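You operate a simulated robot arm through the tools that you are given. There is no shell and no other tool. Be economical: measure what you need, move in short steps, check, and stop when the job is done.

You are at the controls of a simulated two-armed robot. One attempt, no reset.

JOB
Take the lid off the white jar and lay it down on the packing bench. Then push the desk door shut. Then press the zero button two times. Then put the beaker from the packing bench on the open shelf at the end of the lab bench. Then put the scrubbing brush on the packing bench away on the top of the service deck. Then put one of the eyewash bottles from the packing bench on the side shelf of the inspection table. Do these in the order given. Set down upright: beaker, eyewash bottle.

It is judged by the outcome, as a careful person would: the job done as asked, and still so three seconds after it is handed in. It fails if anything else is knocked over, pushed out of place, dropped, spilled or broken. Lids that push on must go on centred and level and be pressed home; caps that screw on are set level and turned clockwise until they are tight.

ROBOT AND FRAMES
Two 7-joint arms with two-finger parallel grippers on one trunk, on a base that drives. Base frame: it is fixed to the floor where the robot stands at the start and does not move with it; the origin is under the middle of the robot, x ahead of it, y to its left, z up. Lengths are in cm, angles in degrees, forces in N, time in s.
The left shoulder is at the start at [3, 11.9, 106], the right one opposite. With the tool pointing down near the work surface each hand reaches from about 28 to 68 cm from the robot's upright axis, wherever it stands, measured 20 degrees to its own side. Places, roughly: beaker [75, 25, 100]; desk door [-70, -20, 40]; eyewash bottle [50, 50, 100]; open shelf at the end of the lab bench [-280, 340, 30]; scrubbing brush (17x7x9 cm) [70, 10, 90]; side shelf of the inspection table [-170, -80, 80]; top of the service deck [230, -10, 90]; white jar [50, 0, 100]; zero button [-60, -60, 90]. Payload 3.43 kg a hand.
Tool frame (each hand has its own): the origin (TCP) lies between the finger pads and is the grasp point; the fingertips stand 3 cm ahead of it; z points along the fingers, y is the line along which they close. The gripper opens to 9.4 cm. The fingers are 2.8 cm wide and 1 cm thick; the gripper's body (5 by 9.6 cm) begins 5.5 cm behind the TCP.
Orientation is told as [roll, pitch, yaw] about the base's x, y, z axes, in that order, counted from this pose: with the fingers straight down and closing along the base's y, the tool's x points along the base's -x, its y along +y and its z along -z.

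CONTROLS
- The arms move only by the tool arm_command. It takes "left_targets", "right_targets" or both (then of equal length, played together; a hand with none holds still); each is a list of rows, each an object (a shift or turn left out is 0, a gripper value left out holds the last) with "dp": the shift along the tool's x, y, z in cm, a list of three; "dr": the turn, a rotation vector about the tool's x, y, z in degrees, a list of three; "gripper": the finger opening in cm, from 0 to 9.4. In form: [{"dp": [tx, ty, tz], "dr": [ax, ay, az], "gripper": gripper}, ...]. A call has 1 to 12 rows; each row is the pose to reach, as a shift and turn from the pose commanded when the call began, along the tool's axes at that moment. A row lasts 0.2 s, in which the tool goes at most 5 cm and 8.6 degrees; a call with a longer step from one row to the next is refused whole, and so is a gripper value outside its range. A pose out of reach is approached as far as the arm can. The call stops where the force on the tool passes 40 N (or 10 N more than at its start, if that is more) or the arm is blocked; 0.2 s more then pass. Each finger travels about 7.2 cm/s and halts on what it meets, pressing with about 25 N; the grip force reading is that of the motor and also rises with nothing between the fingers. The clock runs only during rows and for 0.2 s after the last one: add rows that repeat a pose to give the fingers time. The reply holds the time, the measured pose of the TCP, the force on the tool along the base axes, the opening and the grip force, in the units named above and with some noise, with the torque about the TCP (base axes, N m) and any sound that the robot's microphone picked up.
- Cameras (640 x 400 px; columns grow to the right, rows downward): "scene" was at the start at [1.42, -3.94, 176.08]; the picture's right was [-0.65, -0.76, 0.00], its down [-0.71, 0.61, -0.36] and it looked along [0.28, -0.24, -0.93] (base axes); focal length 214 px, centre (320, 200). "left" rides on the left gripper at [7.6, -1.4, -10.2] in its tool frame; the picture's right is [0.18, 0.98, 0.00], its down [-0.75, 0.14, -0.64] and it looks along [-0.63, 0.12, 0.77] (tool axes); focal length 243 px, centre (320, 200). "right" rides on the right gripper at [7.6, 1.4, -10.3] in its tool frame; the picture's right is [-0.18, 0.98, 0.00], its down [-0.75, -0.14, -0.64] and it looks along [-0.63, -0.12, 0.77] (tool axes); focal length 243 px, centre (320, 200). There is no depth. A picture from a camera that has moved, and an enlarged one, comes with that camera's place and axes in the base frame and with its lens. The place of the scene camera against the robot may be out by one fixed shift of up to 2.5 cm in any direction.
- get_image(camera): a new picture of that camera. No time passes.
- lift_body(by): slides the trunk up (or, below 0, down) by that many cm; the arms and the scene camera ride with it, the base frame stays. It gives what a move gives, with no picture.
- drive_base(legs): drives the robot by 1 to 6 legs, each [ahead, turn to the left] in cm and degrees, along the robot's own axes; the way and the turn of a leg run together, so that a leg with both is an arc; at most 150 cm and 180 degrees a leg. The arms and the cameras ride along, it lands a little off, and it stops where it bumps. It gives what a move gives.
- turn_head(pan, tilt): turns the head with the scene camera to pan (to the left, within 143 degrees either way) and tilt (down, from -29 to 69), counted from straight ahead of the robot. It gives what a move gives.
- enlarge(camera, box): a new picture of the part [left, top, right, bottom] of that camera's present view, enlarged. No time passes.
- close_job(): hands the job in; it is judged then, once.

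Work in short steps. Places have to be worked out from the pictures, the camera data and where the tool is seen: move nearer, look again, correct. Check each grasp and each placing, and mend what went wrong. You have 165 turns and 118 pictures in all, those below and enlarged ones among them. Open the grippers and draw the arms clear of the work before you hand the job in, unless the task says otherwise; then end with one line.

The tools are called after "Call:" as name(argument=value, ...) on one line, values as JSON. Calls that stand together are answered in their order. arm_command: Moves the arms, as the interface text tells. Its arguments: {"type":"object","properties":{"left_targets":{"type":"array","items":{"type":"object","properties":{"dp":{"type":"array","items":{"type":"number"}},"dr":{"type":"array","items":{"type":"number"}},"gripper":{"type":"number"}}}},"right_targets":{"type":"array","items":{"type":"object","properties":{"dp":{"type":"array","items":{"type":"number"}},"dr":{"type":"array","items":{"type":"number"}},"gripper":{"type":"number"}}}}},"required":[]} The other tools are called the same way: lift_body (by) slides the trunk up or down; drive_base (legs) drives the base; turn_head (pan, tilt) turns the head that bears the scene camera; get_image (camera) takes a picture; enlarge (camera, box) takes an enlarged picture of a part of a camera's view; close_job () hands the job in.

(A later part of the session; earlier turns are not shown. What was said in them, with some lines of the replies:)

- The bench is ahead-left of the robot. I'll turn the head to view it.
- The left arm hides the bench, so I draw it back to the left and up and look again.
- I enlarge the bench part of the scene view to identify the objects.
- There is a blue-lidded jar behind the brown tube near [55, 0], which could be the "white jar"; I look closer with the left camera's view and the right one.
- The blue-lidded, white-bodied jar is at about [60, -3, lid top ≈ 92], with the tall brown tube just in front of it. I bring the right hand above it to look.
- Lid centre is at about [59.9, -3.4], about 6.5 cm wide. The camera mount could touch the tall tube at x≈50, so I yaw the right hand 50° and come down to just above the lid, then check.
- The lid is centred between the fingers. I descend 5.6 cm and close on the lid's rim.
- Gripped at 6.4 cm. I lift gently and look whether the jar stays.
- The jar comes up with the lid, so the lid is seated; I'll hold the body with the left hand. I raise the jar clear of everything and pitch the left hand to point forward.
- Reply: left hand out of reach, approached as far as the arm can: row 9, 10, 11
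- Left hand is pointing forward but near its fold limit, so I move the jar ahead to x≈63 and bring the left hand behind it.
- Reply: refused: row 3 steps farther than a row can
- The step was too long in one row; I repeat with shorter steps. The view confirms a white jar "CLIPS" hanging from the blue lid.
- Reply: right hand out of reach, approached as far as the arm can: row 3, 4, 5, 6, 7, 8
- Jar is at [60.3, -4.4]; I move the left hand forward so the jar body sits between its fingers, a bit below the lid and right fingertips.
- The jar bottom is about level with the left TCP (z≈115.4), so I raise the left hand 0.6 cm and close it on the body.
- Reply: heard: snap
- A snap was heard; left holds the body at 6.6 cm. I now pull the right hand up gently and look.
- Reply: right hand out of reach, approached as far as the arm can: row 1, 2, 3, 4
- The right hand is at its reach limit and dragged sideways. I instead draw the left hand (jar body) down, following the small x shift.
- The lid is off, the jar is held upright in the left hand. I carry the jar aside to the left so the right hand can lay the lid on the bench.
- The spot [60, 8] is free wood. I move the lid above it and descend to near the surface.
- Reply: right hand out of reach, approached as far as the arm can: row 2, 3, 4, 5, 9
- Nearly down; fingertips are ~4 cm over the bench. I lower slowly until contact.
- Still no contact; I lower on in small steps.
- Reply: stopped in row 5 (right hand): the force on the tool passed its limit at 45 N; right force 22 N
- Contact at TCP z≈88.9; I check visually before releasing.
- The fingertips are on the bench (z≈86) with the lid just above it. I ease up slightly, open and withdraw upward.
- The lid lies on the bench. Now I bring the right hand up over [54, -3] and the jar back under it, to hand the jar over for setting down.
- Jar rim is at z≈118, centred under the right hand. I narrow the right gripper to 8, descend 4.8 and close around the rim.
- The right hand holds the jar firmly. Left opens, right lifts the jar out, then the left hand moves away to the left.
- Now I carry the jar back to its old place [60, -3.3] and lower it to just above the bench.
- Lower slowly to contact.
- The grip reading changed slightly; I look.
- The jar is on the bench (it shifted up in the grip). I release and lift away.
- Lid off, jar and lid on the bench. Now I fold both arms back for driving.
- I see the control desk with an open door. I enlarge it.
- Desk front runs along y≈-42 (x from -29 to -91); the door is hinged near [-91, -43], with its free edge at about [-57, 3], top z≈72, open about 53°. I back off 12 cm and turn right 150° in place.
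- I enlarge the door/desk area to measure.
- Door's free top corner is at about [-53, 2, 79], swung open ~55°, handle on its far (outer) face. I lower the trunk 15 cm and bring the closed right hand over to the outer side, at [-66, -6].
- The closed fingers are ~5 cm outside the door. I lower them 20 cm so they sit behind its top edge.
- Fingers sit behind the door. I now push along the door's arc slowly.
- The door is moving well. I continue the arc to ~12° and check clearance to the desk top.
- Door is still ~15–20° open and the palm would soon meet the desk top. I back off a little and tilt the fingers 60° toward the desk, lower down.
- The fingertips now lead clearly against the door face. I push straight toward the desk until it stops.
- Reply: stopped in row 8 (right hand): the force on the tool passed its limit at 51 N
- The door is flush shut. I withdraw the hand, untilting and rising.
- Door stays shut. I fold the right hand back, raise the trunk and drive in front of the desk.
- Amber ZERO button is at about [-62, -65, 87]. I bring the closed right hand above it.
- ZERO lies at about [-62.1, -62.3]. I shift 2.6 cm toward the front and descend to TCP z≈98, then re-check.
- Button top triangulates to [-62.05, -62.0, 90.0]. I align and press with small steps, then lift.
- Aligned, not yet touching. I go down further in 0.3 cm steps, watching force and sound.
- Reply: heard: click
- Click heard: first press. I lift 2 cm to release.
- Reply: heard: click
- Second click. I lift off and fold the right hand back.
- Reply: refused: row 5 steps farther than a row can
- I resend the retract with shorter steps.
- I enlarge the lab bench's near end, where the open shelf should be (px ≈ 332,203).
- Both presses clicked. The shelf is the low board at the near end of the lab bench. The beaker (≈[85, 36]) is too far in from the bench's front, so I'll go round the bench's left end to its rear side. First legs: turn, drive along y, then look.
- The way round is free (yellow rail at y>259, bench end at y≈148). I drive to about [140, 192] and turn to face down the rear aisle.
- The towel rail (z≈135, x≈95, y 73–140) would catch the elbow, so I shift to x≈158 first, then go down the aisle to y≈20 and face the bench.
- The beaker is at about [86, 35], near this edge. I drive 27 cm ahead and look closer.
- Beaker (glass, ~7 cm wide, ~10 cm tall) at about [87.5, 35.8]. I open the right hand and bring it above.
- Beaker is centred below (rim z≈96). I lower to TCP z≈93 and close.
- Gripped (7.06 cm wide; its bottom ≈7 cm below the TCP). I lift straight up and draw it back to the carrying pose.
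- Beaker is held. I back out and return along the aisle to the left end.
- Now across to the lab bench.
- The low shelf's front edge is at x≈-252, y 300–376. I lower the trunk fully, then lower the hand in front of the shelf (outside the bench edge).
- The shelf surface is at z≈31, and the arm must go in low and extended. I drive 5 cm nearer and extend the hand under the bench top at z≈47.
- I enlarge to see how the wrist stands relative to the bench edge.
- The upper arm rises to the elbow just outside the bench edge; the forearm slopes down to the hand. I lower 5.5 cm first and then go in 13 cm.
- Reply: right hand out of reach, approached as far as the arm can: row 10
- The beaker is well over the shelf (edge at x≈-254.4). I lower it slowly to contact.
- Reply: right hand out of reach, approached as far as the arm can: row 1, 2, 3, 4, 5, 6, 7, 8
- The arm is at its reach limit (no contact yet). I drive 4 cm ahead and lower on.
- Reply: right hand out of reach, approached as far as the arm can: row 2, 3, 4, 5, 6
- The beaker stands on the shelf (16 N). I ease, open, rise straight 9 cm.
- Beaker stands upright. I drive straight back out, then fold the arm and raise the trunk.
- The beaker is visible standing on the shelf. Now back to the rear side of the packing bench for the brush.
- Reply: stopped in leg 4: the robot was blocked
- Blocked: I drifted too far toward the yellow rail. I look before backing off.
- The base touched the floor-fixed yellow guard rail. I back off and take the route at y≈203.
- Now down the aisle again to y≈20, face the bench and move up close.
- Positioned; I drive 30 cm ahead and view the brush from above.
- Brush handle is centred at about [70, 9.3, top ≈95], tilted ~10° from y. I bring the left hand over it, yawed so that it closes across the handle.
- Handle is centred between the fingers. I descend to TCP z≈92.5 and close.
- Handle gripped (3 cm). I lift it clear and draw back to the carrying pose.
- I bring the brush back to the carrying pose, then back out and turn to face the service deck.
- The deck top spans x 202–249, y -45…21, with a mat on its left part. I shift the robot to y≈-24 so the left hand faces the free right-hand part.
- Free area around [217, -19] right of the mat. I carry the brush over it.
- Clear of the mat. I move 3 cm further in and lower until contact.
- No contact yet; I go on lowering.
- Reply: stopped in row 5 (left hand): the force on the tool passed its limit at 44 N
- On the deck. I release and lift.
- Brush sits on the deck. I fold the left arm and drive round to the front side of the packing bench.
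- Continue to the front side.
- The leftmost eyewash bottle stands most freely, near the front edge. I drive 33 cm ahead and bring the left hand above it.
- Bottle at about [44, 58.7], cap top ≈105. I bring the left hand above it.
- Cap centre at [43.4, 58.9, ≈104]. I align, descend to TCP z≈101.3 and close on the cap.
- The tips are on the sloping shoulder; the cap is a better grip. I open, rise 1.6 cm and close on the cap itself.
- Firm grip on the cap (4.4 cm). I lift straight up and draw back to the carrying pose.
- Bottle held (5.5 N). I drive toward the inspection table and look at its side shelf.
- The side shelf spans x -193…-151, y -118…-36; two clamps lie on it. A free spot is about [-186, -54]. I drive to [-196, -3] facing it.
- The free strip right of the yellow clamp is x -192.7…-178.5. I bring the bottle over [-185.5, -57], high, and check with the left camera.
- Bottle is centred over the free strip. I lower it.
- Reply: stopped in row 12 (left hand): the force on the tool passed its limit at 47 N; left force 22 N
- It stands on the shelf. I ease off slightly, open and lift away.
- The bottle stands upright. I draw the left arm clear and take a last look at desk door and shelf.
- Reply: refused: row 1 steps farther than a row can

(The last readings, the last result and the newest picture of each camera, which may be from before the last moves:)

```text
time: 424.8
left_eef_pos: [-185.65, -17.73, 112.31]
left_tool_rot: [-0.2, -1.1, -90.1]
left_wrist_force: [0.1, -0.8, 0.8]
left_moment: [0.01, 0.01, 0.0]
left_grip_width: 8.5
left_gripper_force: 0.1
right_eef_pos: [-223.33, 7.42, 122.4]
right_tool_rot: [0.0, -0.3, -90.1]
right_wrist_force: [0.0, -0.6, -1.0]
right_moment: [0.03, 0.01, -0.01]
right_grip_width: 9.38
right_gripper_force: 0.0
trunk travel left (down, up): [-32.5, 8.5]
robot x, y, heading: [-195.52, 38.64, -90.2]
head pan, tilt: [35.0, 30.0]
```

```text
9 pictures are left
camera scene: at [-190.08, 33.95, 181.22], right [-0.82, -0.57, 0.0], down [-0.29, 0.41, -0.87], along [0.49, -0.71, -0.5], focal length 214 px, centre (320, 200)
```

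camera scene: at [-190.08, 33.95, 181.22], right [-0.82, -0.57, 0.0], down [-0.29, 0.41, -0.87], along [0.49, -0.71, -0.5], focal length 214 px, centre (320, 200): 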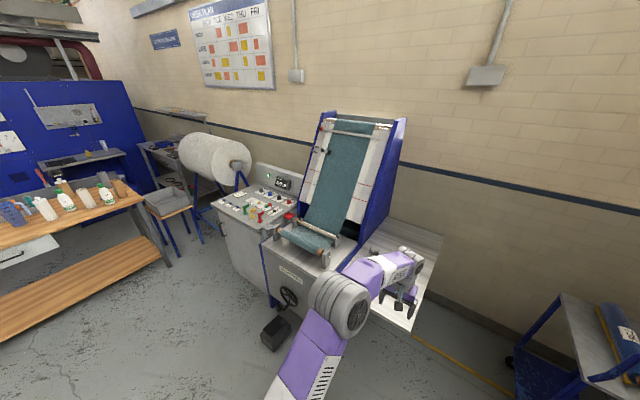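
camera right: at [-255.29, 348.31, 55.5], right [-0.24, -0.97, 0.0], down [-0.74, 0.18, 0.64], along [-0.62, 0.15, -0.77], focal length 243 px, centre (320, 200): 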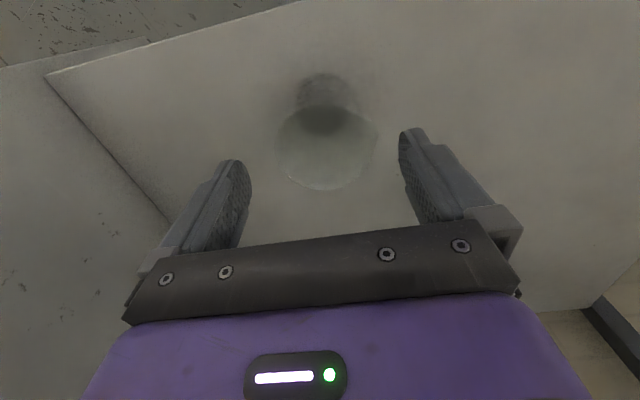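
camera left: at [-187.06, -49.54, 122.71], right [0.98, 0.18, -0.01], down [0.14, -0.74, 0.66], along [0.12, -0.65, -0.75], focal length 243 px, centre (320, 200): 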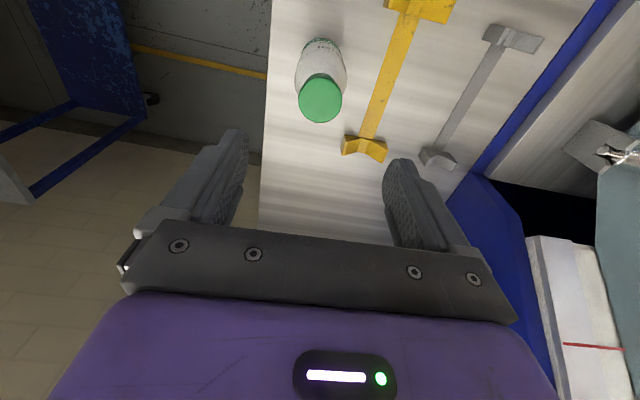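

Door is shut and the bench is in order. I fold the left arm and confirm the bottle.

Call:
arm_command(left_targets=[{"dp": [2, 2, -3]}, {"dp": [4, 4.5, -5]}, {"dp": [6.5, 7, -8]}, {"dp": [9, 10, -10]}, {"dp": [11.5, 13, -12]}, {"dp": [14, 16, -14]}, {"dp": [17, 19, -15]}, {"dp": [20, 22, -15]}])

Call:
turn_head(pan=0, tilt=40)

Call:
get_image(camera="scene")

```text
time: 426.6
left_eef_pos: [-163.24, 2.64, 126.87]
left_tool_rot: [-0.2, -1.4, -90.0]
left_wrist_force: [0.4, 0.6, -0.5]
left_moment: [-0.02, 0.0, -0.01]
left_grip_width: 8.5
left_gripper_force: 0.1
right_eef_pos: [-223.4, 7.52, 122.44]
right_tool_rot: [0.0, -0.3, -90.2]
right_wrist_force: [0.1, 0.5, 0.1]
right_moment: [-0.02, -0.01, -0.01]
right_grip_width: 9.4
right_gripper_force: 0.0
trunk travel left (down, up): [-32.5, 8.5]
robot x, y, heading: [-195.42, 38.74, -90.1]
head pan, tilt: [35.0, 30.0]
```

```text
time: 427.6
left_eef_pos: [-163.16, 2.55, 126.86]
left_tool_rot: [-0.2, -1.2, -90.1]
left_wrist_force: [-0.3, -0.3, -0.6]
left_moment: [0.04, 0.01, 0.04]
left_grip_width: 8.48
left_gripper_force: 0.0
right_eef_pos: [-223.39, 7.31, 122.37]
right_tool_rot: [-0.1, -0.4, -90.1]
right_wrist_force: [0.1, 0.1, -0.1]
right_moment: [-0.02, -0.04, 0.02]
right_grip_width: 9.41
right_gripper_force: 0.0
trunk travel left (down, up): [-32.5, 8.5]
robot x, y, heading: [-195.37, 38.32, -90.1]
head pan, tilt: [0.0, 40.0]
```

```text
8 pictures are left
camera scene: at [-195.25, 32.88, 179.69], right [-1.0, 0.0, 0.0], down [0.0, 0.64, -0.77], along [0.0, -0.77, -0.64], focal length 214 px, centre (320, 200)
```

scene: 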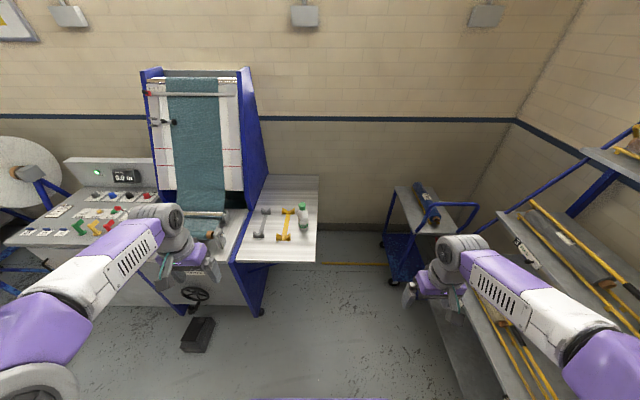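

The bottle stands on the side shelf and everything is in place. Handing in.

Call:
close_job()

```text
The job is handed in.
```

All six steps are done in the order you gave, and the job is handed in. One slip: the base bumped the yellow guard rail once while driving, and I backed off without checking the rail afterwards.
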